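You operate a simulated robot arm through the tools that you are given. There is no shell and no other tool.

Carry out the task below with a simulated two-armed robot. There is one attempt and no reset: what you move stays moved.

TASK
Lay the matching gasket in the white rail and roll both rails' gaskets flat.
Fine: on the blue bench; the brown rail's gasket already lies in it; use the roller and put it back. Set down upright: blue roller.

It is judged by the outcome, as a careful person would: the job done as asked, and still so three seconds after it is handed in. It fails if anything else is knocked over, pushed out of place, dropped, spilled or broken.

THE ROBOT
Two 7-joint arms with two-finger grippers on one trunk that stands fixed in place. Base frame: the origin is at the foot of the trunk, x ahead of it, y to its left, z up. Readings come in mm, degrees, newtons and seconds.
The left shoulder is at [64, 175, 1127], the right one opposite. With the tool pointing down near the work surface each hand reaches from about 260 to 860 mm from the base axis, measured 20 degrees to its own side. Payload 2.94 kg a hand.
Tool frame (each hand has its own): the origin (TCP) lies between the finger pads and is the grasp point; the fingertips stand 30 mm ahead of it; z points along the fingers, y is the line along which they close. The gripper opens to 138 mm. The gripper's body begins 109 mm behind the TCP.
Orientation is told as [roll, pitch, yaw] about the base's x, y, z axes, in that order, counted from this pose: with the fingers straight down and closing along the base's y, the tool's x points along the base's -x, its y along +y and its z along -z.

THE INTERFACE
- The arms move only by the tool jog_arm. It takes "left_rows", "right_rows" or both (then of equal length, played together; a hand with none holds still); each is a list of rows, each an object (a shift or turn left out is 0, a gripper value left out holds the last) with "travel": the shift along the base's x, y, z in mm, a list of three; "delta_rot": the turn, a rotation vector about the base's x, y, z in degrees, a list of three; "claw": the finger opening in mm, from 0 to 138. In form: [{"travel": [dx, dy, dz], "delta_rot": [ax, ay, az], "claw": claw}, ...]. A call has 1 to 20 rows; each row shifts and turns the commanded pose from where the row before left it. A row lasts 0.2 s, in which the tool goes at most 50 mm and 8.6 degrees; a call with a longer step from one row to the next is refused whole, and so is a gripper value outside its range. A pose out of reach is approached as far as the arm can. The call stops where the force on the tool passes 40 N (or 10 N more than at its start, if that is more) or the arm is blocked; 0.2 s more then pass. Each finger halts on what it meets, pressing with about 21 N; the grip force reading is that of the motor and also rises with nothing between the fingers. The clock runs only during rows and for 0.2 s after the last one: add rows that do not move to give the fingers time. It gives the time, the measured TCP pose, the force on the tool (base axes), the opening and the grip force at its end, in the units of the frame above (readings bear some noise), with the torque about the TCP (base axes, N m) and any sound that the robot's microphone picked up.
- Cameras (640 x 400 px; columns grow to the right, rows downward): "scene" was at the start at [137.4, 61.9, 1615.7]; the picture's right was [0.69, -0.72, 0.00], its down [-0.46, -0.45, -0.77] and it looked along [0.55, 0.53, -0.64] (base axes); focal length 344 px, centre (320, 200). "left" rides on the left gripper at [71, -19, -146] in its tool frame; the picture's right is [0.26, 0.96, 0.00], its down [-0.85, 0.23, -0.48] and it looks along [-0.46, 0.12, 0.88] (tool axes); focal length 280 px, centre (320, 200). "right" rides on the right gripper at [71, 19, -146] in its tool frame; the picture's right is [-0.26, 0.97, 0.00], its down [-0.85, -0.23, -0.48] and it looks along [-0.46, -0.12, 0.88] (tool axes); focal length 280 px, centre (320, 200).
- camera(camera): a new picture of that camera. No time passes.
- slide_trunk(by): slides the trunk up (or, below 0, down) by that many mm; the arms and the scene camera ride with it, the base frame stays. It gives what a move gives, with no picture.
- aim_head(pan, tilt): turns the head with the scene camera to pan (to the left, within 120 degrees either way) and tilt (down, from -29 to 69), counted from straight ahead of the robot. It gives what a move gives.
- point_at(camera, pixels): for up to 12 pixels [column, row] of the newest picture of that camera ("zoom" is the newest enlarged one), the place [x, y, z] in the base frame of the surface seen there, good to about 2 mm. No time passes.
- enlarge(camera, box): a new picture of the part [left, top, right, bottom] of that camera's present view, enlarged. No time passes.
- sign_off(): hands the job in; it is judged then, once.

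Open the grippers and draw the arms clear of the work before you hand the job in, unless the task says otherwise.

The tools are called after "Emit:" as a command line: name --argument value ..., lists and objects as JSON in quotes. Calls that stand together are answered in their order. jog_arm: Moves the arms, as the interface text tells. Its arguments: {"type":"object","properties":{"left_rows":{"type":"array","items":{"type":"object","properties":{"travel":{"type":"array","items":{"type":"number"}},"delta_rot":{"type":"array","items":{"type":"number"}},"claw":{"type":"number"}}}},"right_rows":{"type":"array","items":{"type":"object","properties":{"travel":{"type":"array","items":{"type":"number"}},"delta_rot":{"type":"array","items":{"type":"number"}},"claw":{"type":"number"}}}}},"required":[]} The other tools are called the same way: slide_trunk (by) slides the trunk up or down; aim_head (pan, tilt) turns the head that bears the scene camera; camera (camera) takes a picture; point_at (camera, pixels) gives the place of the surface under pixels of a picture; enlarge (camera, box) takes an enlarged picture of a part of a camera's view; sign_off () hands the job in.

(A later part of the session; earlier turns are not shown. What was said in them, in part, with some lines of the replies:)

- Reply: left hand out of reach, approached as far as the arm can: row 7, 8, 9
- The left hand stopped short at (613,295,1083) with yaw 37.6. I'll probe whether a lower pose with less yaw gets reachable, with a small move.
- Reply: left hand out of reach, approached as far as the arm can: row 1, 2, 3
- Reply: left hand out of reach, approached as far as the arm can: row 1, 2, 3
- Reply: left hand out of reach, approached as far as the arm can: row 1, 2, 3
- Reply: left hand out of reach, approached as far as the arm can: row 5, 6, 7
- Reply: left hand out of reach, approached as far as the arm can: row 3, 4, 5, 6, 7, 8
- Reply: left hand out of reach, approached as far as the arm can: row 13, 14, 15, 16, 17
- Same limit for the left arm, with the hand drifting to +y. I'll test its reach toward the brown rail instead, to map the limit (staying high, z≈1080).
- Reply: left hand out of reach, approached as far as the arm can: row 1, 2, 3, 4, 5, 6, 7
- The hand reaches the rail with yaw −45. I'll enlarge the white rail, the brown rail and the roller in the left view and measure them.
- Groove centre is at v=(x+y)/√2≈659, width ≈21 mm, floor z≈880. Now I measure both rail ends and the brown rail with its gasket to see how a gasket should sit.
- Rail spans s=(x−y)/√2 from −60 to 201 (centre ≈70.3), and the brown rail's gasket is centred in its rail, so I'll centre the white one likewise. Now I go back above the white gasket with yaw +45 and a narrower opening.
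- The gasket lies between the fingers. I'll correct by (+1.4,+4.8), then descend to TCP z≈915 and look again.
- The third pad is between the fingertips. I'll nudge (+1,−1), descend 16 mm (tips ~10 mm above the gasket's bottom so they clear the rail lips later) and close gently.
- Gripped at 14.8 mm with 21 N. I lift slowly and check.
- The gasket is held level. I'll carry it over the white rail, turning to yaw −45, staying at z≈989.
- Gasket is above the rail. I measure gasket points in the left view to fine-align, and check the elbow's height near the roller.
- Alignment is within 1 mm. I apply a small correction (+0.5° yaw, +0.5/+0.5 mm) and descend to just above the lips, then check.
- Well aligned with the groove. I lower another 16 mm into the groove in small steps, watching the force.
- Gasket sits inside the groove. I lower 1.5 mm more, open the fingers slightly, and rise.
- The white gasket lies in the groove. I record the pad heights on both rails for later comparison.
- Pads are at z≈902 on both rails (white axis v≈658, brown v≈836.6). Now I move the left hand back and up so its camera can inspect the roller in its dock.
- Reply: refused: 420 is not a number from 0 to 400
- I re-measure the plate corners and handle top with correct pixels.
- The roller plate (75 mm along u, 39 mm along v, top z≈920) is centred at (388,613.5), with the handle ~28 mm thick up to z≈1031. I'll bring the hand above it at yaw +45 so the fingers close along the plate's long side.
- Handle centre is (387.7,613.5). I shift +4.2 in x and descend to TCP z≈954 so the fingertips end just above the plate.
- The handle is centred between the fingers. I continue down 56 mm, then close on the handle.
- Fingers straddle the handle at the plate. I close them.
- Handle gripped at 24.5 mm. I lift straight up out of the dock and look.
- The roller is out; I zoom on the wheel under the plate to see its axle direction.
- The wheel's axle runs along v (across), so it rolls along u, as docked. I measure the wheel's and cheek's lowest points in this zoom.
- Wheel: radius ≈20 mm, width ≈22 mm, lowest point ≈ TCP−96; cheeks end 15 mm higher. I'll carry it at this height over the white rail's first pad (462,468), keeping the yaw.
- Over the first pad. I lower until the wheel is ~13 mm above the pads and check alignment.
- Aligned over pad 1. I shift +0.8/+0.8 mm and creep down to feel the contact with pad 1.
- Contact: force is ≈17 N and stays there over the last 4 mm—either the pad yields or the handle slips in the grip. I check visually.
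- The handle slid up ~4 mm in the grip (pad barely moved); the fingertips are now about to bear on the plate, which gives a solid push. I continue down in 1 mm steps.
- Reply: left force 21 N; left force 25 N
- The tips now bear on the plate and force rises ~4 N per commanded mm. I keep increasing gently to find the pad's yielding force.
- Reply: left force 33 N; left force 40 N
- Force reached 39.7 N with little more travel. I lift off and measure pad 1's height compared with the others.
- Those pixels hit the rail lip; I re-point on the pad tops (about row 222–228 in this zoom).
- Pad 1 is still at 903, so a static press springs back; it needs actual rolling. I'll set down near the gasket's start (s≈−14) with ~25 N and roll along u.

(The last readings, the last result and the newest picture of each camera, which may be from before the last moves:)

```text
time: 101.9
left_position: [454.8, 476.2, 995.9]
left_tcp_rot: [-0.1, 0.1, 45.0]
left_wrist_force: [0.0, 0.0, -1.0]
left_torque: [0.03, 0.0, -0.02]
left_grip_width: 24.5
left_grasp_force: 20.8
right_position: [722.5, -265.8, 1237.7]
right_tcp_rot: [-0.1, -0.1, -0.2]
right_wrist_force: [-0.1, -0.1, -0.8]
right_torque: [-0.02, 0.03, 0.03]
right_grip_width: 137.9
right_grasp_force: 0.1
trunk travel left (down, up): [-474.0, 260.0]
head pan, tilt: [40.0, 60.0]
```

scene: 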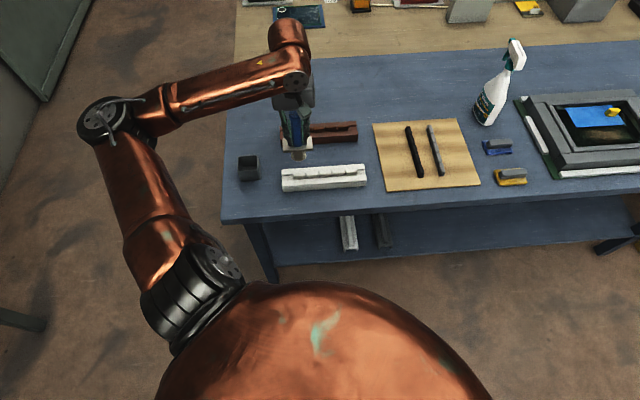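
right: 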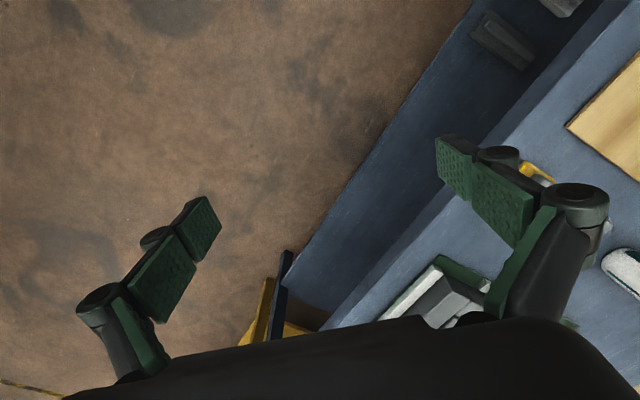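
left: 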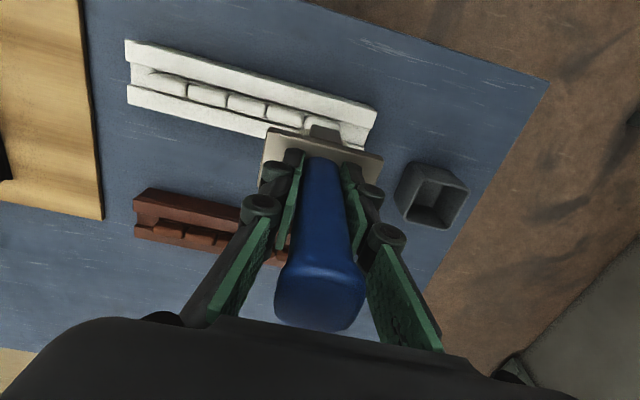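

No contact yet at 995.9. I go down further in 1 mm steps.

Emit:
jog_arm --left_rows '[{"travel": [0, 0, -1]}, {"travel": [0, 0, -1]}, {"travel": [0, 0, 0]}]'

Emit:
jog_arm --left_rows '[{"travel": [0, 0, -1]}, {"travel": [0, 0, -1]}, {"travel": [0, 0, 0]}]'

```text
time: 102.7
left_position: [456.3, 474.9, 994.1]
left_tcp_rot: [-0.1, -0.2, 45.1]
left_wrist_force: [0.1, 0.6, 11.6]
left_torque: [0.04, -0.07, -0.02]
left_grip_width: 24.2
left_grasp_force: 21.5
right_position: [721.4, -266.6, 1238.7]
right_tcp_rot: [0.0, -0.2, -0.1]
right_wrist_force: [-0.7, 0.2, 0.3]
right_torque: [-0.02, -0.01, -0.01]
right_grip_width: 137.7
right_grasp_force: 0.0
trunk travel left (down, up): [-474.0, 260.0]
head pan, tilt: [40.0, 60.0]
```

```text
time: 103.5
left_position: [455.0, 474.7, 992.9]
left_tcp_rot: [-0.1, -0.2, 45.0]
left_wrist_force: [1.0, 0.5, 26.6]
left_torque: [0.11, -0.1, 0.0]
left_grip_width: 24.4
left_grasp_force: 20.9
right_position: [720.8, -267.9, 1239.1]
right_tcp_rot: [0.1, -0.3, -0.2]
right_wrist_force: [1.3, 0.6, -0.5]
right_torque: [-0.01, 0.01, 0.0]
right_grip_width: 138.3
right_grasp_force: 0.0
trunk travel left (down, up): [-474.0, 260.0]
head pan, tilt: [40.0, 60.0]
```

Contact gives 26.6 N. Now I roll along u for 80 mm and read the force.

Emit:
jog_arm --left_rows '[{"travel": [4, -4, 0]}, {"travel": [5.66, -5.66, 0]}, {"travel": [5.66, -5.66, 0]}, {"travel": [5.66, -5.66, 0]}, {"travel": [5.66, -5.66, 0]}, {"travel": [5.66, -5.66, 0]}, {"travel": [0, 0, 0]}]'

Emit:
enlarge --camera "scene" --box '[270, 130, 380, 200]'

```text
time: 105.1
left_position: [486.2, 441.8, 994.1]
left_tcp_rot: [-0.2, -0.1, 45.0]
left_wrist_force: [2.6, 1.8, 29.9]
left_torque: [0.22, -0.22, -0.03]
left_grip_width: 24.3
left_grasp_force: 20.6
right_position: [721.4, -266.1, 1240.5]
right_tcp_rot: [0.1, -0.3, -0.1]
right_wrist_force: [-0.9, -0.4, -0.3]
right_torque: [0.02, 0.02, 0.01]
right_grip_width: 138.0
right_grasp_force: 0.0
trunk travel left (down, up): [-474.0, 260.0]
head pan, tilt: [40.0, 60.0]
```

```text
5.71 times, centred on (325, 165) of scene
```

zoom: 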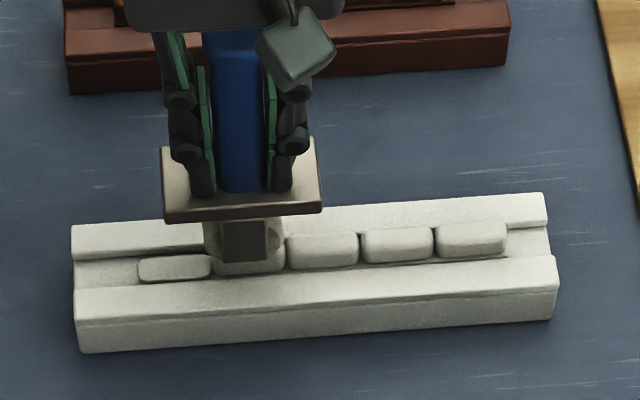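

Pad 1 has flattened after the wheel passed. I continue rolling over the remaining pads.

Emit:
jog_arm --left_rows '[{"travel": [5.66, -5.66, 0]}, {"travel": [5.66, -5.66, 0]}, {"travel": [5.66, -5.66, 0]}, {"travel": [5.66, -5.66, 0]}, {"travel": [5.66, -5.66, 0]}, {"travel": [5.66, -5.66, 0]}, {"travel": [0, 0, 0]}]'

Emit:
enlarge --camera "scene" --box '[270, 130, 380, 200]'

```text
time: 106.7
left_position: [521.1, 406.9, 993.7]
left_tcp_rot: [-0.1, -0.1, 45.1]
left_wrist_force: [1.0, 0.8, 33.2]
left_torque: [0.09, -0.1, 0.01]
left_grip_width: 24.3
left_grasp_force: 20.4
right_position: [719.7, -268.4, 1239.7]
right_tcp_rot: [0.1, -0.3, -0.1]
right_wrist_force: [-0.5, 0.3, -0.5]
right_torque: [0.0, -0.06, -0.01]
right_grip_width: 138.0
right_grasp_force: 0.0
trunk travel left (down, up): [-474.0, 260.0]
head pan, tilt: [40.0, 60.0]
```

```text
5.71 times, centred on (325, 165) of scene
```

zoom: 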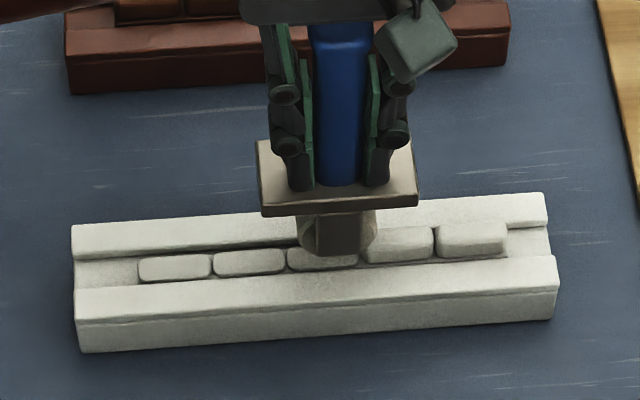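

Pads 1–2 are flat and 3 is under the wheel. Force is 33 N, so I ease 1 mm while rolling on over pads 4 and 5.

Emit:
jog_arm --left_rows '[{"travel": [5.66, -5.66, 0.5]}, {"travel": [5.66, -5.66, 0.5]}, {"travel": [5.66, -5.66, 0]}, {"travel": [5.66, -5.66, 0]}, {"travel": [5.66, -5.66, 0]}, {"travel": [0, 0, 0]}]'

Emit:
enlarge --camera "scene" --box '[270, 130, 380, 200]'

```text
time: 108.1
left_position: [549.7, 379.7, 994.0]
left_tcp_rot: [-0.1, 0.0, 44.9]
left_wrist_force: [-1.6, -2.1, 26.4]
left_torque: [-0.1, 0.12, 0.01]
left_grip_width: 24.3
left_grasp_force: 20.8
right_position: [721.1, -267.4, 1240.0]
right_tcp_rot: [0.2, -0.2, -0.1]
right_wrist_force: [-0.9, -0.5, 0.3]
right_torque: [-0.01, -0.04, 0.01]
right_grip_width: 138.0
right_grasp_force: 0.1
trunk travel left (down, up): [-474.0, 260.0]
head pan, tilt: [40.0, 60.0]
```

```text
5.71 times, centred on (325, 165) of scene
```

zoom: 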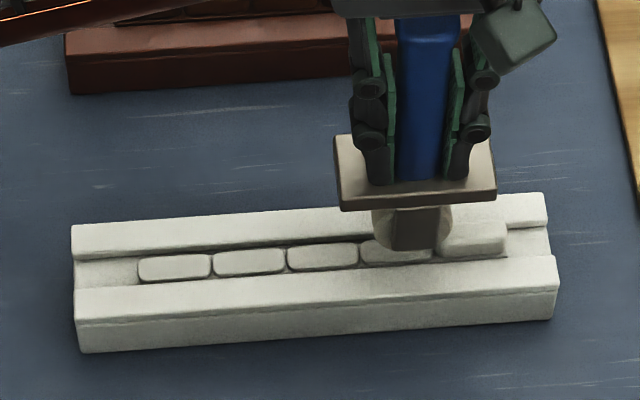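

Continue over pad 5 to s≈165 and then read.

Emit:
jog_arm --left_rows '[{"travel": [5.66, -5.66, 0]}, {"travel": [5.66, -5.66, 0]}, {"travel": [5.66, -5.66, 0]}, {"travel": [5.66, -5.66, 0]}, {"travel": [5.66, -5.66, 0]}, {"travel": [0, 0, 0]}]'

Emit:
enlarge --camera "scene" --box '[270, 130, 380, 200]'

```text
time: 109.5
left_position: [577.7, 352.2, 992.1]
left_tcp_rot: [0.0, 0.2, 45.0]
left_wrist_force: [0.6, -0.4, -0.7]
left_torque: [-0.01, -0.05, -0.01]
left_grip_width: 24.6
left_grasp_force: 21.0
right_position: [721.2, -265.3, 1238.9]
right_tcp_rot: [-0.1, -0.2, 0.0]
right_wrist_force: [-0.8, -0.1, 0.0]
right_torque: [-0.02, -0.03, 0.02]
right_grip_width: 137.8
right_grasp_force: 0.0
trunk travel left (down, up): [-474.0, 260.0]
head pan, tilt: [40.0, 60.0]
```

```text
5.71 times, centred on (325, 165) of scene
```

zoom: 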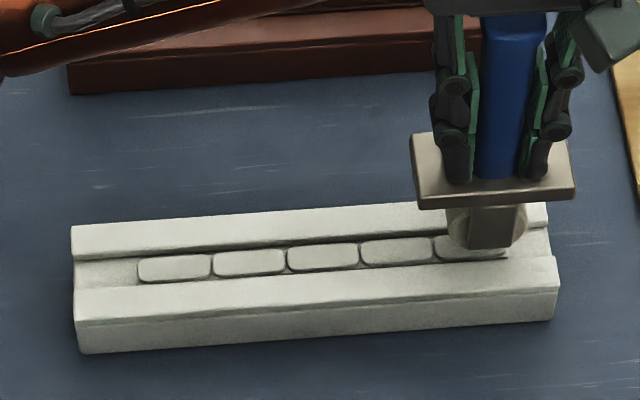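

All five white pads look flat. I lift, then measure their heights.

Emit:
jog_arm --left_rows '[{"travel": [0, 0, 15]}, {"travel": [0, 0, 25]}, {"travel": [0, 0, 25]}, {"travel": [0, 35, 0]}, {"travel": [0, 35, 0]}, {"travel": [0, 35, 0]}, {"travel": [0, 0, 0]}]'

Emit:
enlarge --camera "scene" --box '[270, 140, 380, 200]'

Emit:
point_at --camera "zoom" --pixels '[[160, 237], [185, 236], [240, 230], [270, 229], [310, 226], [340, 225], [385, 220], [420, 218], [450, 215], [490, 213], [110, 245], [300, 275]]'

```text
time: 111.1
left_position: [579.3, 457.8, 1058.2]
left_tcp_rot: [0.0, 0.1, 45.0]
left_wrist_force: [0.8, 0.1, -2.2]
left_torque: [-0.01, 0.03, -0.01]
left_grip_width: 24.2
left_grasp_force: 21.0
right_position: [722.8, -267.1, 1237.4]
right_tcp_rot: [0.1, -0.2, -0.2]
right_wrist_force: [0.2, -0.7, 0.3]
right_torque: [0.01, 0.02, -0.02]
right_grip_width: 137.8
right_grasp_force: 0.0
trunk travel left (down, up): [-474.0, 260.0]
head pan, tilt: [40.0, 60.0]
```

```text
5.82 times, centred on (325, 170) of scene
```

zoom: 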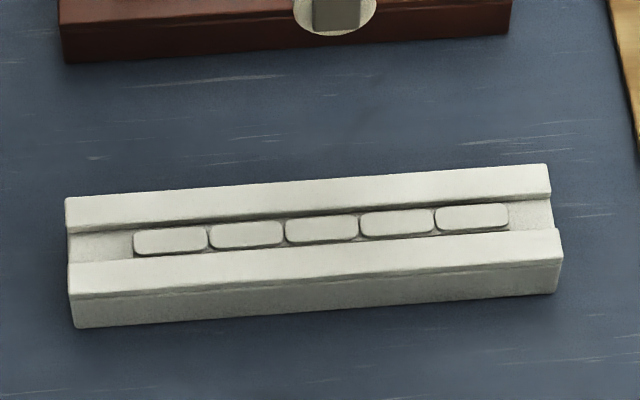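

```text
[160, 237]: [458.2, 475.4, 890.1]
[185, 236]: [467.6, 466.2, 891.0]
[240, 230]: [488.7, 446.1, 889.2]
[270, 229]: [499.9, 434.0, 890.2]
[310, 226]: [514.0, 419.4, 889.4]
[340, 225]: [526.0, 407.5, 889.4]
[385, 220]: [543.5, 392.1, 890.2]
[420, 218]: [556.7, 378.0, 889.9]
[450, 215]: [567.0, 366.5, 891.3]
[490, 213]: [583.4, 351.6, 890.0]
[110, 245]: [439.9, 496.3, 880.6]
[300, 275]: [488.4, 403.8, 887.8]
```

All white pads are flat at z≈890, gasket centred in its rail. Now I move to the start of the brown gasket (s≈−20, v≈836.8) at height.

Emit:
jog_arm --left_rows '[{"travel": [-0.4, 37, 0]}, {"travel": [-0.4, 37, 0]}, {"travel": [-0.4, 37, 0]}, {"travel": [-0.5, 37, 0]}, {"travel": [0, 0, 0]}, {"travel": [0, 0, 0]}]'

Emit:
camera --camera "left"

Emit:
camera --camera "scene"

```text
time: 112.5
left_position: [577.8, 605.4, 1059.2]
left_tcp_rot: [-0.1, 0.0, 44.9]
left_wrist_force: [-0.3, -0.6, -0.8]
left_torque: [-0.01, 0.0, -0.01]
left_grip_width: 24.2
left_grasp_force: 20.6
right_position: [721.8, -265.9, 1238.9]
right_tcp_rot: [0.1, -0.2, -0.1]
right_wrist_force: [0.0, 0.3, -1.0]
right_torque: [-0.01, 0.0, 0.0]
right_grip_width: 138.2
right_grasp_force: 0.1
trunk travel left (down, up): [-474.0, 260.0]
head pan, tilt: [40.0, 60.0]
```

```text
taken
```

left: 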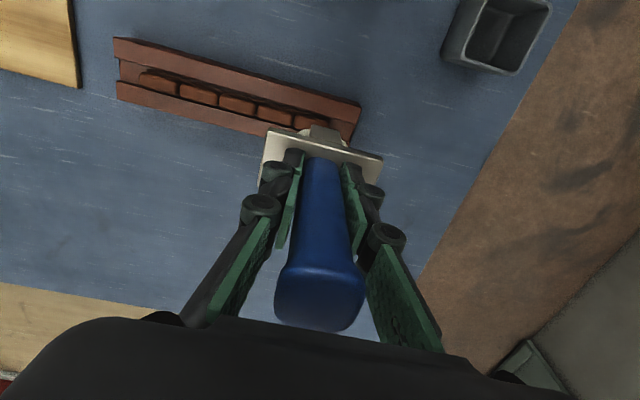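

```text
taken
```

scene: 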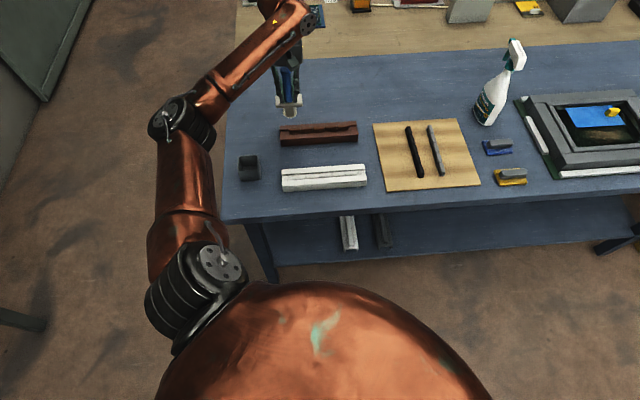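

The roller is above the brown gasket's start. I descend and creep to contact.

Emit:
jog_arm --left_rows '[{"travel": [0, 0, -25]}, {"travel": [0, 0, -25]}, {"travel": [0, 0, -10]}, {"travel": [0, 0, 0]}]'

Emit:
enlarge --camera "scene" --box '[265, 90, 375, 160]'

Emit:
jog_arm --left_rows '[{"travel": [0, 0, -2]}, {"travel": [0, 0, -1]}, {"travel": [0, 0, -1]}, {"travel": [0, 0, 0]}]'

```text
time: 113.5
left_position: [578.1, 605.2, 998.1]
left_tcp_rot: [-0.1, 0.1, 44.9]
left_wrist_force: [0.1, 0.2, -1.1]
left_torque: [0.03, -0.01, 0.01]
left_grip_width: 24.3
left_grasp_force: 21.0
right_position: [722.9, -265.5, 1239.0]
right_tcp_rot: [0.0, -0.2, -0.1]
right_wrist_force: [0.0, 0.8, 0.6]
right_torque: [0.02, -0.02, 0.0]
right_grip_width: 138.3
right_grasp_force: 0.1
trunk travel left (down, up): [-474.0, 260.0]
head pan, tilt: [40.0, 60.0]
```

```text
5.71 times, centred on (320, 125) of scene
```

zoom: 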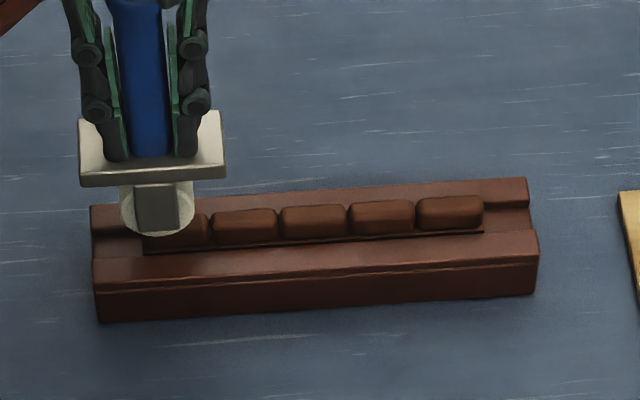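

```text
time: 114.5
left_position: [577.4, 604.9, 995.0]
left_tcp_rot: [-0.1, 0.0, 45.2]
left_wrist_force: [0.5, 1.1, 4.6]
left_torque: [0.14, -0.08, 0.0]
left_grip_width: 24.4
left_grasp_force: 20.9
right_position: [721.5, -266.2, 1238.8]
right_tcp_rot: [0.0, -0.2, 0.0]
right_wrist_force: [0.4, 0.9, 0.6]
right_torque: [-0.03, -0.07, -0.01]
right_grip_width: 138.0
right_grasp_force: 0.0
trunk travel left (down, up): [-474.0, 260.0]
head pan, tilt: [40.0, 60.0]
```

Light contact at 995. I press to ~25 N.

Emit:
jog_arm --left_rows '[{"travel": [0, 0, -1.2]}, {"travel": [0, 0, -1.3]}, {"travel": [0, 0, 0]}]'

```text
time: 115.3
left_position: [577.9, 604.3, 994.1]
left_tcp_rot: [-0.2, -0.2, 45.1]
left_wrist_force: [1.7, 1.9, 20.1]
left_torque: [0.17, -0.2, 0.0]
left_grip_width: 24.4
left_grasp_force: 21.1
right_position: [721.1, -267.3, 1239.3]
right_tcp_rot: [0.2, -0.2, -0.1]
right_wrist_force: [0.0, -0.4, 0.3]
right_torque: [0.01, -0.03, -0.01]
right_grip_width: 137.7
right_grasp_force: 0.1
trunk travel left (down, up): [-474.0, 260.0]
head pan, tilt: [40.0, 60.0]
```

20 N now; I add a bit and roll along u over the first pads.

Emit:
jog_arm --left_rows '[{"travel": [0, 0, -0.8]}, {"travel": [4, -4, 0]}, {"travel": [5.66, -5.66, 0]}, {"travel": [5.66, -5.66, 0]}, {"travel": [5.66, -5.66, 0]}, {"travel": [5.66, -5.66, 0]}, {"travel": [5.66, -5.66, 0]}, {"travel": [0, 0, 0]}]'

Emit:
enlarge --camera "scene" --box '[265, 90, 375, 160]'

```text
time: 117.1
left_position: [609.4, 571.0, 994.7]
left_tcp_rot: [-0.1, -0.1, 45.0]
left_wrist_force: [-0.1, -0.8, 35.0]
left_torque: [0.1, -0.13, 0.03]
left_grip_width: 24.4
left_grasp_force: 21.2
right_position: [719.8, -268.8, 1240.1]
right_tcp_rot: [0.2, -0.3, -0.1]
right_wrist_force: [-0.1, 1.1, 0.9]
right_torque: [-0.04, -0.02, 0.01]
right_grip_width: 137.7
right_grasp_force: 0.1
trunk travel left (down, up): [-474.0, 260.0]
head pan, tilt: [40.0, 60.0]
```

```text
5.71 times, centred on (320, 125) of scene
```

zoom: 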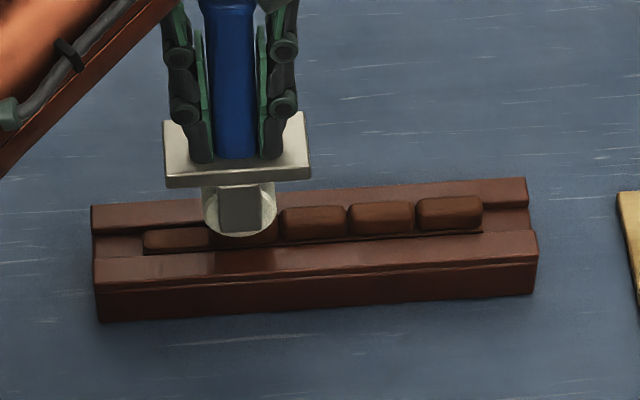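

Brown pad 1 is flat. Force 35 N, so I ease 1 mm while rolling further.

Emit:
jog_arm --left_rows '[{"travel": [5.66, -5.66, 0.5]}, {"travel": [5.66, -5.66, 0.5]}, {"travel": [5.66, -5.66, 0]}, {"travel": [5.66, -5.66, 0]}, {"travel": [5.66, -5.66, 0]}, {"travel": [5.66, -5.66, 0]}, {"travel": [0, 0, 0]}]'

Emit:
enlarge --camera "scene" --box '[265, 90, 375, 160]'

```text
time: 118.7
left_position: [643.3, 535.2, 994.5]
left_tcp_rot: [-0.1, -0.1, 45.0]
left_wrist_force: [0.7, -0.9, 29.3]
left_torque: [0.03, -0.05, 0.01]
left_grip_width: 24.4
left_grasp_force: 20.4
right_position: [720.3, -267.3, 1238.9]
right_tcp_rot: [0.1, -0.3, -0.2]
right_wrist_force: [-0.2, -0.8, 0.4]
right_torque: [-0.03, -0.02, 0.01]
right_grip_width: 138.0
right_grasp_force: 0.1
trunk travel left (down, up): [-474.0, 260.0]
head pan, tilt: [40.0, 60.0]
```

```text
5.71 times, centred on (320, 125) of scene
```

zoom: 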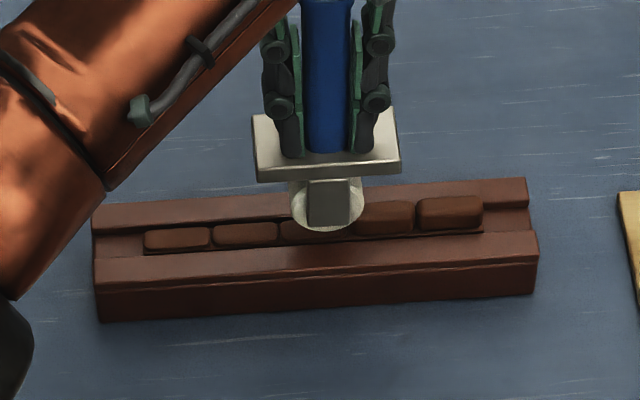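

Pads 1–2 flat, 3 underway. I continue with a slight drift correction (+v).

Emit:
jog_arm --left_rows '[{"travel": [6.1, -5.2, 0]}, {"travel": [6.1, -5.2, 0]}, {"travel": [6.0, -5.3, 0]}, {"travel": [6.0, -5.3, 0]}, {"travel": [5.66, -5.66, 0]}, {"travel": [0, 0, 0]}]'

Emit:
enlarge --camera "scene" --box '[265, 90, 375, 160]'

```text
time: 120.1
left_position: [672.4, 510.8, 993.8]
left_tcp_rot: [-0.1, -0.1, 45.0]
left_wrist_force: [-5.0, -5.6, 28.2]
left_torque: [-0.5, 0.44, -0.02]
left_grip_width: 24.5
left_grasp_force: 21.0
right_position: [718.7, -267.8, 1239.4]
right_tcp_rot: [0.1, -0.3, -0.1]
right_wrist_force: [-0.2, 0.6, 1.2]
right_torque: [0.02, 0.0, 0.0]
right_grip_width: 138.3
right_grasp_force: 0.0
trunk travel left (down, up): [-474.0, 260.0]
head pan, tilt: [40.0, 60.0]
```

```text
5.71 times, centred on (320, 125) of scene
```

zoom: 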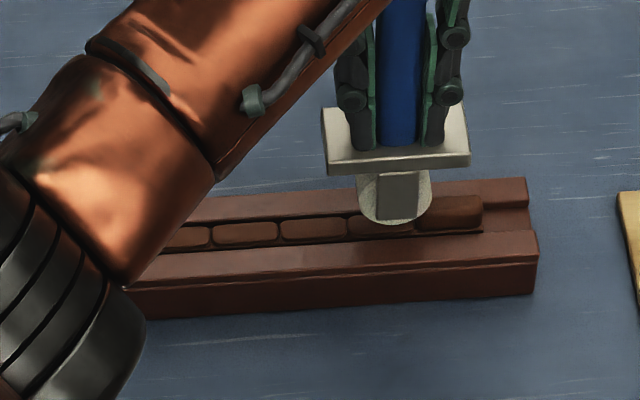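

I check that the elbow passing over the bench is well above it, before rolling over the last pad.

Emit:
point_at --camera "zoom" --pixels '[[110, 370], [60, 300], [120, 200], [200, 130], [130, 320]]'

Emit:
jog_arm --left_rows '[{"travel": [5.66, -5.66, 0]}, {"travel": [5.66, -5.66, 0]}, {"travel": [5.66, -5.66, 0]}, {"travel": [5.66, -5.66, 0]}, {"travel": [5.66, -5.66, 0]}, {"travel": [0, 0, 0]}]'

Emit:
enlarge --camera "scene" --box '[265, 90, 375, 160]'

```text
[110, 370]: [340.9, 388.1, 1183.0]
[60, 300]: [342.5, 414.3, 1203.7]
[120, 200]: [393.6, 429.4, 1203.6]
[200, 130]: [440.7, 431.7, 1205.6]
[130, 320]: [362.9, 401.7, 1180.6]
```

```text
time: 121.5
left_position: [701.2, 483.9, 987.8]
left_tcp_rot: [0.1, 0.3, 45.2]
left_wrist_force: [-0.5, 0.4, -2.0]
left_torque: [-0.02, -0.03, -0.02]
left_grip_width: 24.6
left_grasp_force: 21.2
right_position: [723.6, -264.3, 1238.1]
right_tcp_rot: [-0.1, -0.3, 0.0]
right_wrist_force: [0.4, 0.8, -0.1]
right_torque: [-0.02, 0.01, -0.02]
right_grip_width: 138.1
right_grasp_force: 0.1
trunk travel left (down, up): [-474.0, 260.0]
head pan, tilt: [40.0, 60.0]
```

```text
5.71 times, centred on (320, 125) of scene
```

zoom: 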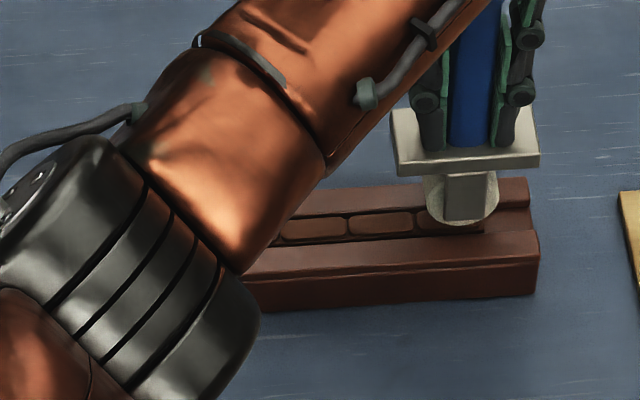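

Force dropped to 0, so pad 5 went flat. I lift and retreat toward the dock, then inspect the brown rail.

Emit:
jog_arm --left_rows '[{"travel": [0, 0, 15]}, {"travel": [0, 0, 30]}, {"travel": [0, 0, 35]}, {"travel": [-30, 15, 5]}, {"travel": [-35, 20, 5]}, {"travel": [-35, 20, 0]}, {"travel": [-35, 20, 0]}, {"travel": [-35, 15, 0]}, {"travel": [-35, 15, 0]}, {"travel": [-35, 12, 0]}, {"travel": [-35, 8, 0]}, {"travel": [-35, 5, 0]}, {"travel": [0, 0, 0]}]'

Emit:
camera --camera "scene"

Emit:
enlarge --camera "scene" --box '[265, 105, 375, 165]'

```text
time: 124.3
left_position: [395.8, 613.3, 1081.4]
left_tcp_rot: [-0.1, 0.1, 45.1]
left_wrist_force: [0.5, -0.5, -1.1]
left_torque: [-0.04, 0.04, 0.0]
left_grip_width: 24.4
left_grasp_force: 21.7
right_position: [723.4, -266.8, 1238.5]
right_tcp_rot: [0.1, -0.1, -0.2]
right_wrist_force: [0.1, -0.4, 0.0]
right_torque: [0.0, 0.04, 0.02]
right_grip_width: 138.1
right_grasp_force: 0.1
trunk travel left (down, up): [-474.0, 260.0]
head pan, tilt: [40.0, 60.0]
```

```text
taken
```

scene: 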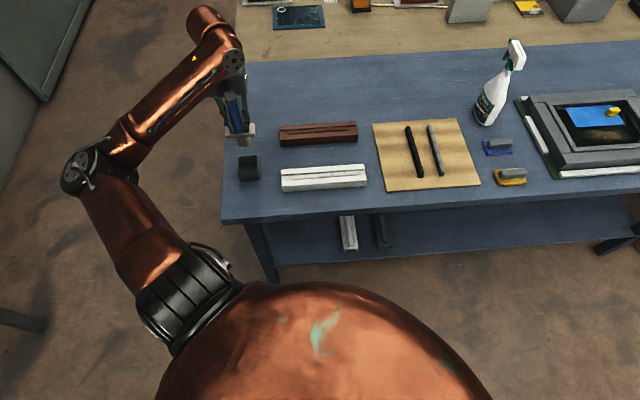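

```text
5.82 times, centred on (320, 135) of scene
```

zoom: 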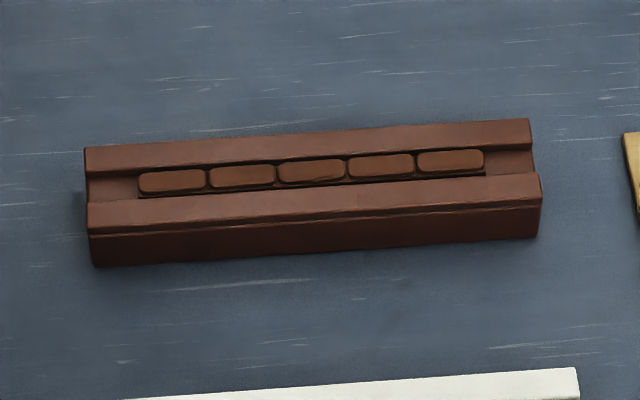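

Brown pads look down, though the middle one may stand slightly higher. I measure.

Emit:
point_at --camera "zoom" --pixels '[[155, 182], [190, 180], [225, 177], [260, 175], [295, 171], [315, 169], [335, 168], [365, 166], [400, 164], [435, 160], [465, 158], [315, 178]]'

Emit:
enlarge --camera "scene" --box '[300, 120, 340, 150]'

Emit:
enlarge --camera "scene" --box '[280, 160, 370, 195]'

```text
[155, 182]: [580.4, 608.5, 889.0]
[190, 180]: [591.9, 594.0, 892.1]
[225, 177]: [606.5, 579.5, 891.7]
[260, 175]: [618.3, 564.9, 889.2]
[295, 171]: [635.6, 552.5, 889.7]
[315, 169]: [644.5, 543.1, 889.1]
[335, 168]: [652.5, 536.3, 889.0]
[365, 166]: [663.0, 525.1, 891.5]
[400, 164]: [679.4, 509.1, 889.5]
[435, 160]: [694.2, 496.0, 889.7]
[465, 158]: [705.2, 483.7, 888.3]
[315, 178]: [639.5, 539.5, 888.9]
```

```text
13.33 times, centred on (320, 135) of scene
```

zoom: 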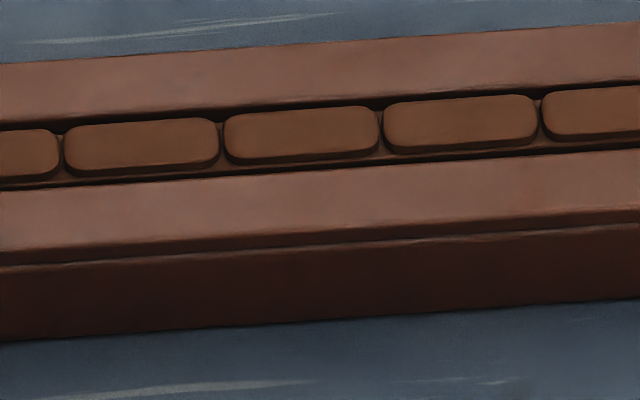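

```text
7.11 times, centred on (325, 178) of scene
```

zoom: 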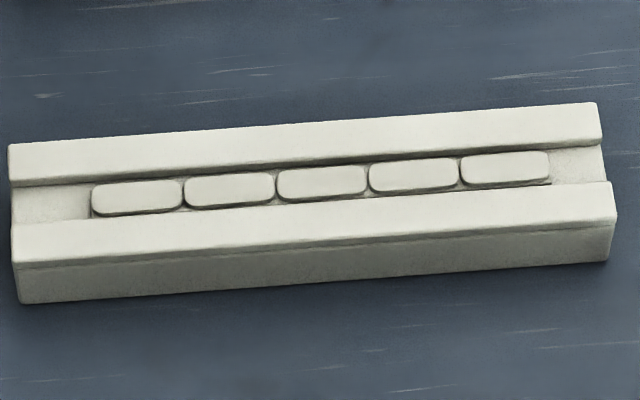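

All pads on both rails are flat at ≈889–891. Now I bring the roller back above its dock (388.3,613.6) and check alignment.

Emit:
jog_arm --left_rows '[{"travel": [-4, 0.2, 0]}, {"travel": [-3.5, 0.1, 0]}, {"travel": [0, 0, 0]}, {"travel": [0, 0, 0]}]'

Emit:
enlarge --camera "scene" --box '[210, 100, 290, 190]'

Emit:
camera --camera "left"

```text
time: 125.3
left_position: [386.6, 614.1, 1082.7]
left_tcp_rot: [0.0, 0.2, 45.0]
left_wrist_force: [0.1, 0.4, -1.0]
left_torque: [-0.01, -0.01, 0.02]
left_grip_width: 24.5
left_grasp_force: 21.1
right_position: [722.1, -265.4, 1239.1]
right_tcp_rot: [0.0, -0.2, -0.2]
right_wrist_force: [0.1, 0.0, -1.1]
right_torque: [0.02, 0.0, -0.02]
right_grip_width: 138.1
right_grasp_force: 0.2
trunk travel left (down, up): [-474.0, 260.0]
head pan, tilt: [40.0, 60.0]
```

```text
4.44 times, centred on (250, 145) of scene
```

zoom: 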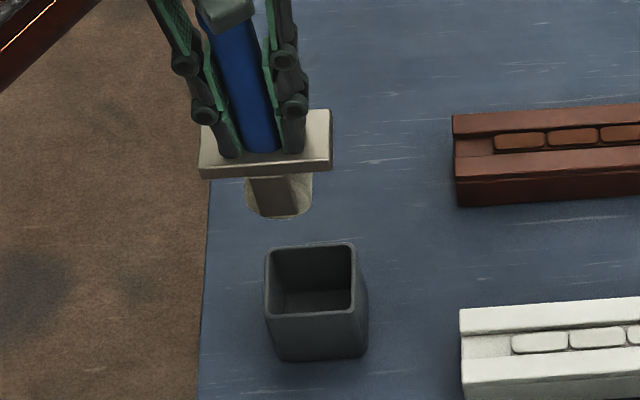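

```text
taken
```

left: 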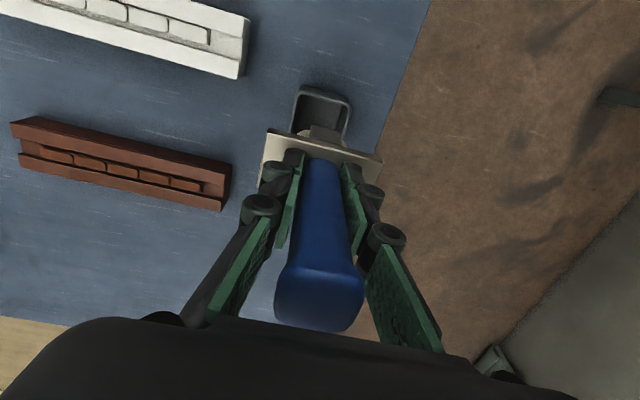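

The roller hangs upright above the dock, which hasn't moved. I shift +1 mm in x and descend until the wheel is about at the rim, then check.

Emit:
jog_arm --left_rows '[{"travel": [1, -0.3, -25]}, {"travel": [0, 0, -25]}, {"travel": [0, 0, -25]}, {"travel": [0, 0, 0]}, {"travel": [0, 0, 0]}]'

Emit:
enlarge --camera "scene" --box '[210, 110, 290, 190]'

Emit:
enlarge --camera "left" --box '[250, 60, 400, 200]'

```text
time: 126.5
left_position: [385.7, 615.3, 1007.0]
left_tcp_rot: [-0.1, 0.1, 44.9]
left_wrist_force: [0.1, -0.6, -1.2]
left_torque: [0.01, 0.0, 0.01]
left_grip_width: 24.4
left_grasp_force: 21.3
right_position: [722.2, -265.9, 1238.9]
right_tcp_rot: [0.0, -0.2, -0.1]
right_wrist_force: [-0.2, -1.3, -0.3]
right_torque: [0.0, 0.03, -0.02]
right_grip_width: 137.9
right_grasp_force: 0.1
trunk travel left (down, up): [-474.0, 260.0]
head pan, tilt: [40.0, 60.0]
```

```text
5.00 times, centred on (250, 150) of scene
```

zoom: 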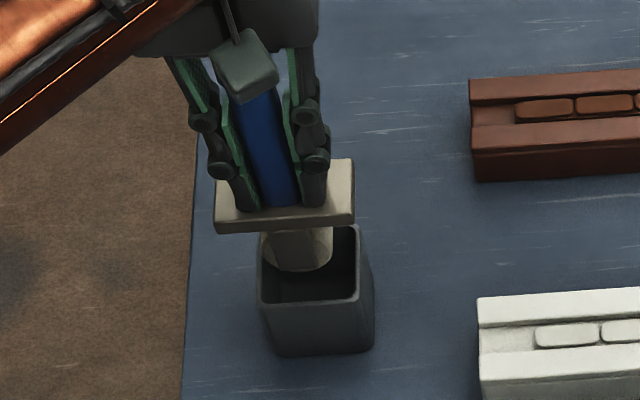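

```text
2.86 times, centred on (325, 130) of left
```

zoom: 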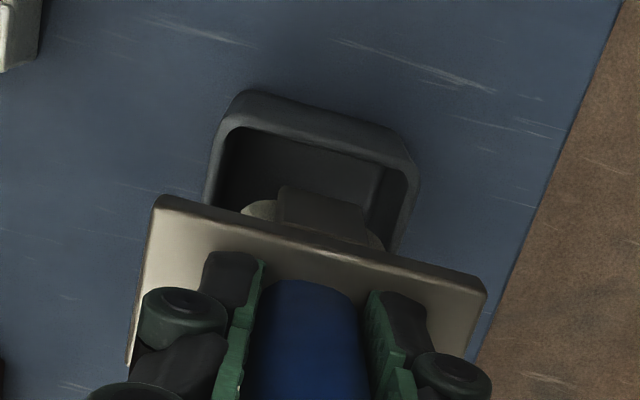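

Slightly off toward −u by ~2–3 mm per reading; I shift (+1.7,−1.7) and descend into the dock slowly.

Emit:
jog_arm --left_rows '[{"travel": [1.7, -1.7, 0]}, {"travel": [0, 0, -10]}, {"travel": [0, 0, -10]}, {"travel": [0, 0, -10]}, {"travel": [0, 0, 0]}]'

Emit:
enlarge --camera "scene" --box '[210, 110, 290, 190]'

Emit:
enlarge --camera "left" --box '[250, 60, 400, 200]'

```text
time: 127.7
left_position: [388.2, 612.1, 976.8]
left_tcp_rot: [-0.1, 0.1, 44.9]
left_wrist_force: [-0.1, 0.3, -1.3]
left_torque: [-0.01, -0.01, 0.02]
left_grip_width: 24.6
left_grasp_force: 20.9
right_position: [722.3, -266.2, 1239.1]
right_tcp_rot: [-0.1, -0.2, -0.1]
right_wrist_force: [0.3, -0.3, 0.4]
right_torque: [0.02, 0.02, 0.0]
right_grip_width: 137.9
right_grasp_force: 0.1
trunk travel left (down, up): [-474.0, 260.0]
head pan, tilt: [40.0, 60.0]
```

```text
5.00 times, centred on (250, 150) of scene
```

zoom: 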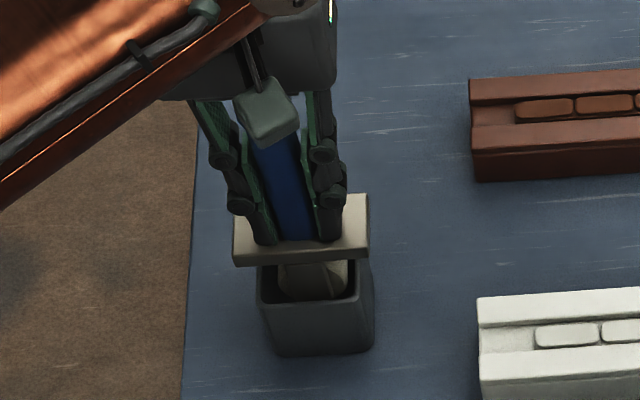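

```text
2.86 times, centred on (325, 130) of left
```

zoom: 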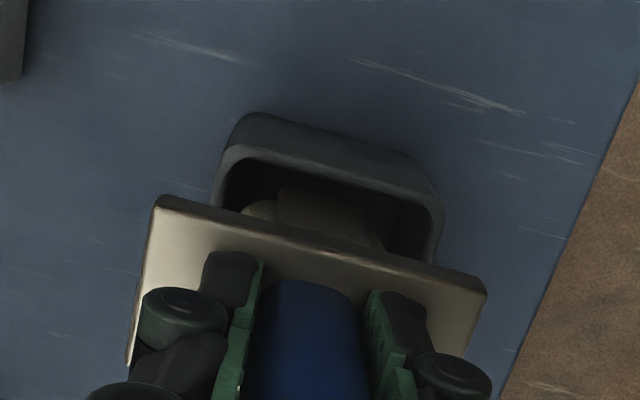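

The wheel is inside the dock with clearance, same alignment as when picked. I continue down slowly to seat the plate on the rim (TCP ≈ 950).

Emit:
jog_arm --left_rows '[{"travel": [0, 0.7, -8]}, {"travel": [0, 0, -8]}, {"travel": [0, 0, -5]}, {"travel": [0, 0, -2]}, {"travel": [0, 0, 0]}]'

Emit:
jog_arm --left_rows '[{"travel": [0, 0, -1]}, {"travel": [0, 0, -1]}, {"travel": [0, 0, 0]}]'

Emit:
enlarge --camera "scene" --box '[210, 110, 290, 190]'

```text
time: 128.9
left_position: [387.7, 613.0, 954.7]
left_tcp_rot: [-0.1, 0.1, 45.0]
left_wrist_force: [0.2, 0.1, -0.7]
left_torque: [0.02, -0.02, 0.02]
left_grip_width: 24.6
left_grasp_force: 21.1
right_position: [722.5, -265.8, 1238.0]
right_tcp_rot: [0.0, -0.2, -0.1]
right_wrist_force: [0.8, 1.3, -0.9]
right_torque: [0.0, 0.01, -0.01]
right_grip_width: 138.0
right_grasp_force: 0.0
trunk travel left (down, up): [-474.0, 260.0]
head pan, tilt: [40.0, 60.0]
```

```text
time: 129.7
left_position: [387.9, 612.0, 951.3]
left_tcp_rot: [0.0, 0.1, 45.0]
left_wrist_force: [-0.6, 0.3, -2.0]
left_torque: [-0.01, -0.01, 0.0]
left_grip_width: 24.4
left_grasp_force: 20.8
right_position: [722.7, -266.3, 1239.6]
right_tcp_rot: [0.0, -0.3, -0.2]
right_wrist_force: [1.1, 0.0, -1.0]
right_torque: [0.03, -0.05, 0.01]
right_grip_width: 138.1
right_grasp_force: 0.1
trunk travel left (down, up): [-474.0, 260.0]
head pan, tilt: [40.0, 60.0]
```

```text
5.00 times, centred on (250, 150) of scene
```

zoom: 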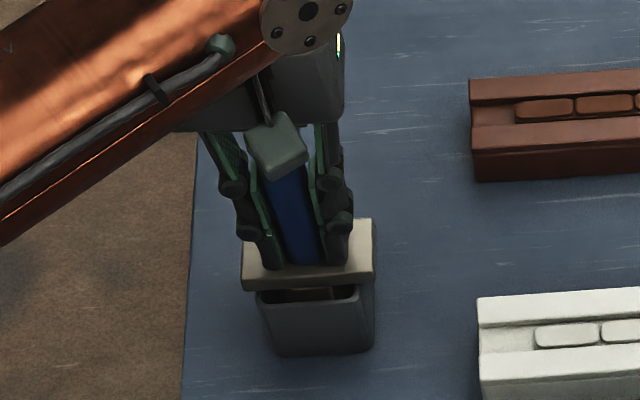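

No contact yet at 951; I creep down further until it seats.

Emit:
jog_arm --left_rows '[{"travel": [0, 0, -0.7]}, {"travel": [0, 0, -0.7]}, {"travel": [0, 0, 0]}]'

Emit:
jog_arm --left_rows '[{"travel": [0, 0, -0.7]}, {"travel": [0, 0, 0]}]'

```text
time: 130.5
left_position: [388.3, 612.1, 950.2]
left_tcp_rot: [-0.2, 0.2, 45.0]
left_wrist_force: [-0.7, 0.6, -1.7]
left_torque: [-0.02, 0.03, -0.02]
left_grip_width: 24.2
left_grasp_force: 21.0
right_position: [722.9, -265.2, 1239.3]
right_tcp_rot: [0.0, -0.2, 0.0]
right_wrist_force: [0.0, -0.4, -0.8]
right_torque: [-0.01, 0.0, -0.02]
right_grip_width: 138.0
right_grasp_force: 0.0
trunk travel left (down, up): [-474.0, 260.0]
head pan, tilt: [40.0, 60.0]
```

```text
time: 131.1
left_position: [386.8, 612.6, 949.1]
left_tcp_rot: [-0.1, 0.2, 44.9]
left_wrist_force: [0.9, 0.1, -1.1]
left_torque: [0.0, -0.01, 0.02]
left_grip_width: 24.4
left_grasp_force: 20.9
right_position: [722.8, -266.2, 1238.1]
right_tcp_rot: [0.0, -0.2, -0.1]
right_wrist_force: [0.4, -0.1, 0.4]
right_torque: [0.02, -0.01, -0.05]
right_grip_width: 138.0
right_grasp_force: 0.0
trunk travel left (down, up): [-474.0, 260.0]
head pan, tilt: [40.0, 60.0]
```

Still hanging (force ≈ −1). I continue in small steps.

Emit:
jog_arm --left_rows '[{"travel": [0, 0, -0.8]}, {"travel": [0, 0, 0]}]'

Emit:
jog_arm --left_rows '[{"travel": [0, 0, -0.8]}, {"travel": [0, 0, 0]}]'

Emit:
jog_arm --left_rows '[{"travel": [0, 0, -0.8]}, {"travel": [0, 0, 0]}]'

```text
time: 131.7
left_position: [387.8, 612.6, 948.6]
left_tcp_rot: [-0.1, 0.1, 44.9]
left_wrist_force: [0.2, 0.6, -0.5]
left_torque: [-0.05, -0.02, 0.03]
left_grip_width: 24.4
left_grasp_force: 21.6
right_position: [722.3, -265.8, 1238.8]
right_tcp_rot: [0.0, -0.2, -0.1]
right_wrist_force: [-0.4, 0.3, -0.9]
right_torque: [0.03, 0.0, 0.03]
right_grip_width: 137.9
right_grasp_force: 0.0
trunk travel left (down, up): [-474.0, 260.0]
head pan, tilt: [40.0, 60.0]
```

```text
time: 132.3
left_position: [387.5, 610.9, 948.7]
left_tcp_rot: [-0.2, 0.1, 45.0]
left_wrist_force: [0.9, 0.7, 1.4]
left_torque: [0.0, 0.07, 0.01]
left_grip_width: 24.3
left_grasp_force: 20.9
right_position: [721.8, -266.5, 1238.8]
right_tcp_rot: [0.0, -0.1, -0.2]
right_wrist_force: [-0.1, -0.2, -0.6]
right_torque: [-0.02, 0.0, 0.02]
right_grip_width: 137.9
right_grasp_force: 0.0
trunk travel left (down, up): [-474.0, 260.0]
head pan, tilt: [40.0, 60.0]
```

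```text
time: 132.9
left_position: [387.5, 611.8, 947.8]
left_tcp_rot: [-0.1, 0.0, 45.2]
left_wrist_force: [-0.7, 0.0, 6.9]
left_torque: [-0.07, 0.14, 0.02]
left_grip_width: 24.3
left_grasp_force: 21.1
right_position: [721.7, -266.4, 1239.6]
right_tcp_rot: [0.1, -0.1, -0.2]
right_wrist_force: [0.5, -0.1, -0.3]
right_torque: [0.0, -0.03, 0.01]
right_grip_width: 137.9
right_grasp_force: 0.0
trunk travel left (down, up): [-474.0, 260.0]
head pan, tilt: [40.0, 60.0]
```

Seated with 6.9 N. I ease 0.8 mm and open the fingers in small steps, staying in place.

Emit:
jog_arm --left_rows '[{"travel": [0, 0, 0.8]}, {"travel": [0, 0, 0]}, {"travel": [0, 0, 0], "claw": 28}, {"travel": [0, 0, 0], "claw": 34}, {"travel": [0, 0, 0], "claw": 50}, {"travel": [0, 0, 0], "claw": 70}, {"travel": [0, 0, 0]}, {"travel": [0, 0, 0]}]'

Emit:
camera --camera "left"

Emit:
enlarge --camera "scene" --box '[210, 110, 290, 190]'

```text
time: 134.7
left_position: [387.8, 612.3, 948.5]
left_tcp_rot: [0.0, 0.1, 45.1]
left_wrist_force: [0.2, 0.0, 0.5]
left_torque: [0.02, 0.03, 0.06]
left_grip_width: 70.2
left_grasp_force: 0.1
right_position: [721.5, -266.1, 1239.6]
right_tcp_rot: [0.1, -0.2, -0.1]
right_wrist_force: [-0.1, -0.2, 0.4]
right_torque: [-0.01, -0.04, 0.0]
right_grip_width: 138.1
right_grasp_force: 0.0
trunk travel left (down, up): [-474.0, 260.0]
head pan, tilt: [40.0, 60.0]
```

```text
taken
```

left: 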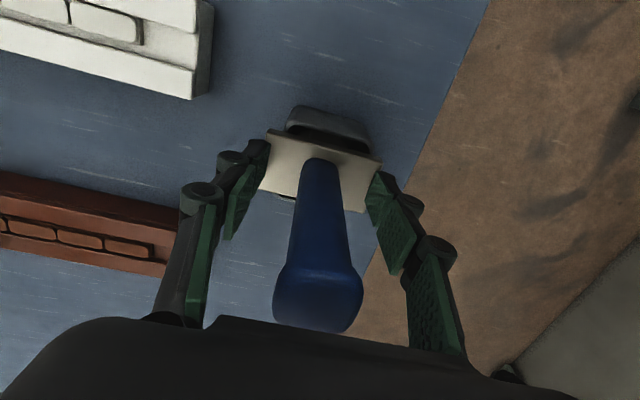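

```text
5.00 times, centred on (250, 150) of scene
```

zoom: 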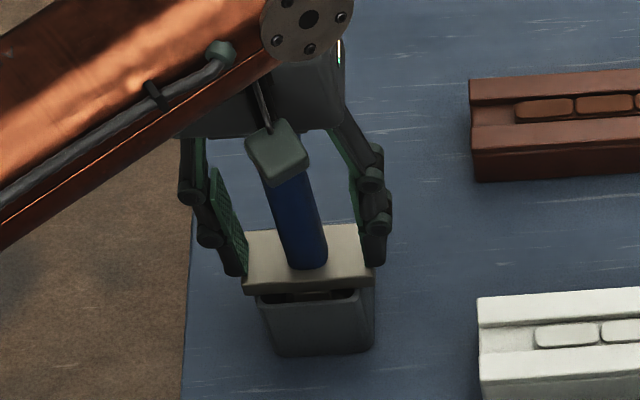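

Roller stands in its dock. I raise the hand slowly, straight up, and check it stays.

Emit:
jog_arm --left_rows '[{"travel": [0, 0, 4]}, {"travel": [0, 0, 10]}, {"travel": [0, 0, 20]}, {"travel": [0, 0, 30]}, {"travel": [0, 0, 40]}, {"travel": [0, 0, 40]}, {"travel": [0, 0, 40]}, {"travel": [0, 0, 0]}]'

Emit:
enlarge --camera "scene" --box '[210, 110, 290, 190]'

Emit:
camera --camera "left"

```text
time: 136.5
left_position: [386.1, 612.7, 1132.2]
left_tcp_rot: [-0.1, 0.1, 45.1]
left_wrist_force: [-0.1, -0.1, -0.2]
left_torque: [-0.03, -0.01, -0.04]
left_grip_width: 70.0
left_grasp_force: 0.0
right_position: [723.0, -265.2, 1238.7]
right_tcp_rot: [0.0, -0.2, -0.1]
right_wrist_force: [-0.3, -0.2, 0.2]
right_torque: [-0.05, -0.03, -0.01]
right_grip_width: 137.8
right_grasp_force: 0.0
trunk travel left (down, up): [-474.0, 260.0]
head pan, tilt: [40.0, 60.0]
```

```text
5.00 times, centred on (250, 150) of scene
```

zoom: 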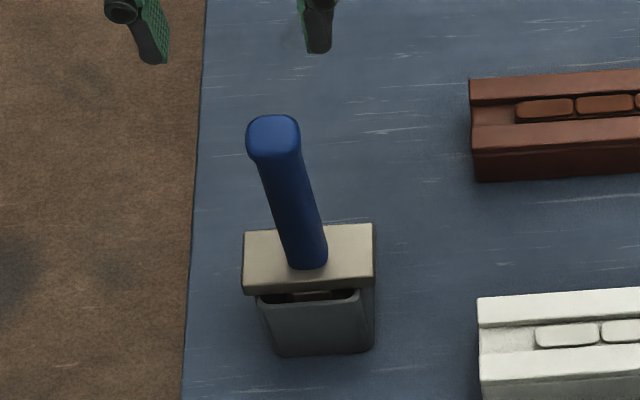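

```text
taken
```

left: 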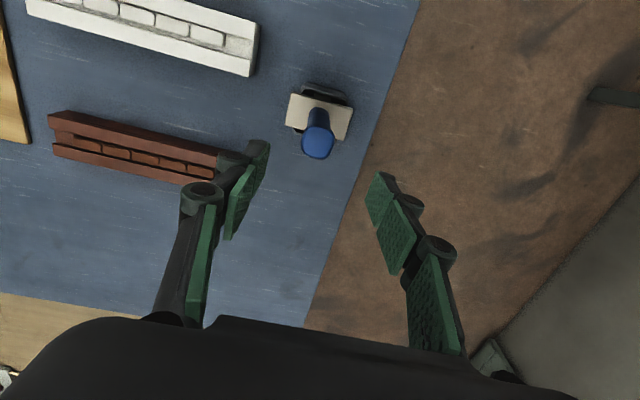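

The roller stands upright in its dock as at the start. I verify its position and the whole scene.

Emit:
enlarge --camera "left" --box '[270, 70, 370, 160]'

Emit:
point_at --camera "zoom" --pixels '[[305, 320], [190, 110], [440, 180], [120, 260], [400, 310], [180, 230], [300, 200]]'

Emit:
camera --camera "scene"

```text
4.44 times, centred on (320, 115) of left
```

zoom: 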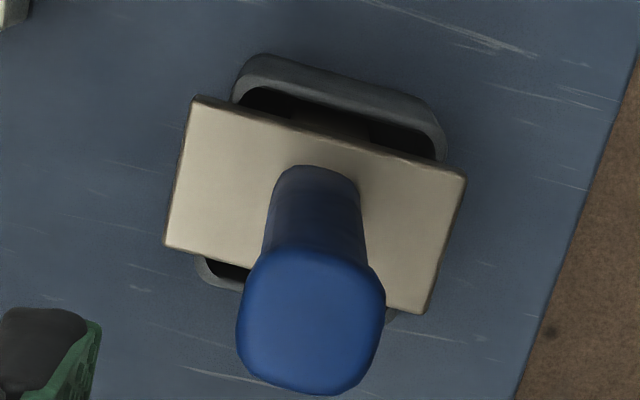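

```text
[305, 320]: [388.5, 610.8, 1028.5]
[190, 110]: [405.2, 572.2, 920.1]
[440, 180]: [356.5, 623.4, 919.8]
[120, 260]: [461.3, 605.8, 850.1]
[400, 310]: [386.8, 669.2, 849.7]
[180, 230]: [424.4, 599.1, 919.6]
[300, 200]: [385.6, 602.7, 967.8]
```

```text
taken
```

scene: 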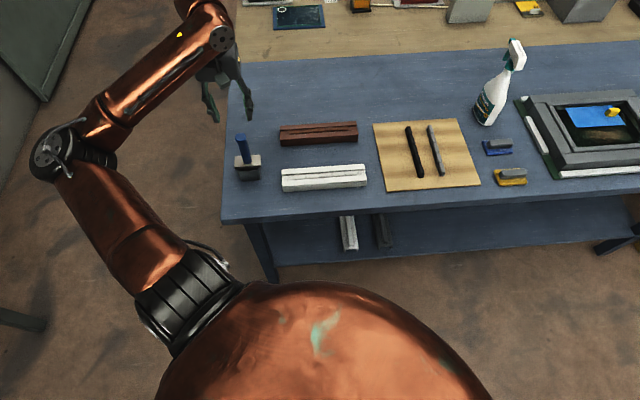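

Everything is in place. I open the left gripper, draw the arm up and back off the bench, then take a last look at both rails.

Emit:
jog_arm --left_rows '[{"travel": [0, 0, 40], "claw": 138}, {"travel": [0, 0, 40]}, {"travel": [-25, -25, 20]}, {"travel": [-25, -30, 0]}, {"travel": [-25, -30, 0]}, {"travel": [-25, -30, 0]}, {"travel": [-20, -30, 0]}, {"travel": [0, 0, 0]}, {"travel": [0, 0, 0]}]'

Emit:
camera --camera "scene"

Emit:
enlarge --camera "scene" --box '[220, 110, 380, 200]'

Emit:
point_at --camera "zoom" --pixels '[[270, 97], [308, 93], [350, 89], [395, 85], [430, 83], [300, 270], [345, 266], [395, 260], [440, 256], [490, 252]]'

```text
time: 138.5
left_position: [266.3, 467.3, 1233.4]
left_tcp_rot: [-0.1, 0.0, 45.1]
left_wrist_force: [0.2, -0.1, 0.2]
left_torque: [0.01, -0.04, 0.03]
left_grip_width: 138.1
left_grasp_force: 0.0
right_position: [722.8, -266.6, 1239.4]
right_tcp_rot: [0.0, -0.2, -0.1]
right_wrist_force: [-0.8, 0.0, 0.3]
right_torque: [0.01, -0.04, -0.01]
right_grip_width: 137.9
right_grasp_force: 0.0
trunk travel left (down, up): [-474.0, 260.0]
head pan, tilt: [40.0, 60.0]
```

```text
taken
```

scene: 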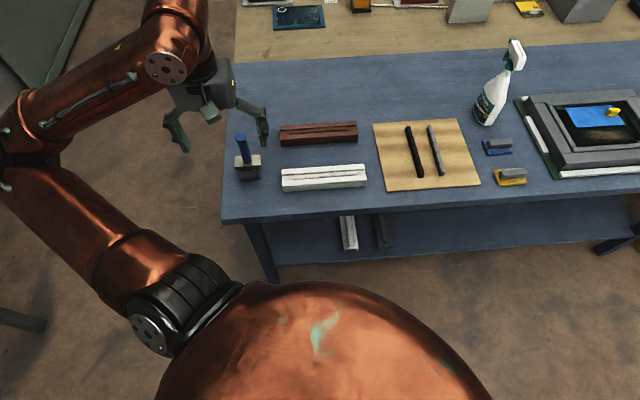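

```text
4.00 times, centred on (300, 155) of scene
```

zoom: 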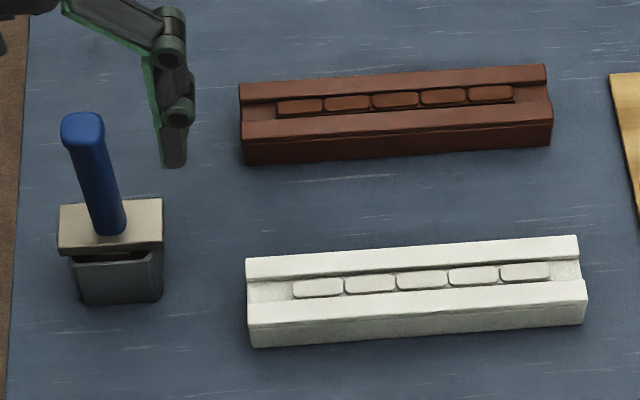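

```text
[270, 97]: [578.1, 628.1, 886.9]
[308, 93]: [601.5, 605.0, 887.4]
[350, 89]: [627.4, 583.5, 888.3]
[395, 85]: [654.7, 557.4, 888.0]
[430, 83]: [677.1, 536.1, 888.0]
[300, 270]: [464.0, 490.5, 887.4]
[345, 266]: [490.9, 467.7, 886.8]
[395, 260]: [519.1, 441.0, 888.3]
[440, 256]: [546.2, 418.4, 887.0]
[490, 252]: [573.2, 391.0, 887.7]
```

Both rails' pads are flat and flush, the white gasket is centred in its rail, the roller stands in its dock, and the arms are clear with the grippers open. I hand the job in.

Emit:
sign_off

```text
The job is handed in.
```

The white gasket is laid in the white rail, and the gaskets in both rails are rolled flat. I've handed the job in.

- **White rail:** I moved the white gasket from the board into the groove, centred along the rail. After rolling, all five pads measured about 890 mm high, down from about 902 mm, with the rail edges at 888 mm.
- **Brown rail:** Its gasket was already in place. After rolling, all five pads measured about 889–892 mm.
- **Roller:** It is back upright in its dock, in the position it started from.
- **Other items:** In the final pictures, the black and grey gaskets, the spray bottle and the rest of the bench look undisturbed. Both grippers are open. The left arm is off the bench and the right arm is at the height where it was parked.

**Early reach problem:** At first the left arm could not reach the board because its shoulder was bent into an awkward position. I fixed this by raising the trunk and swinging the arm out to the side, clear of the bench. The trunk is now about 180 mm higher than at the start.
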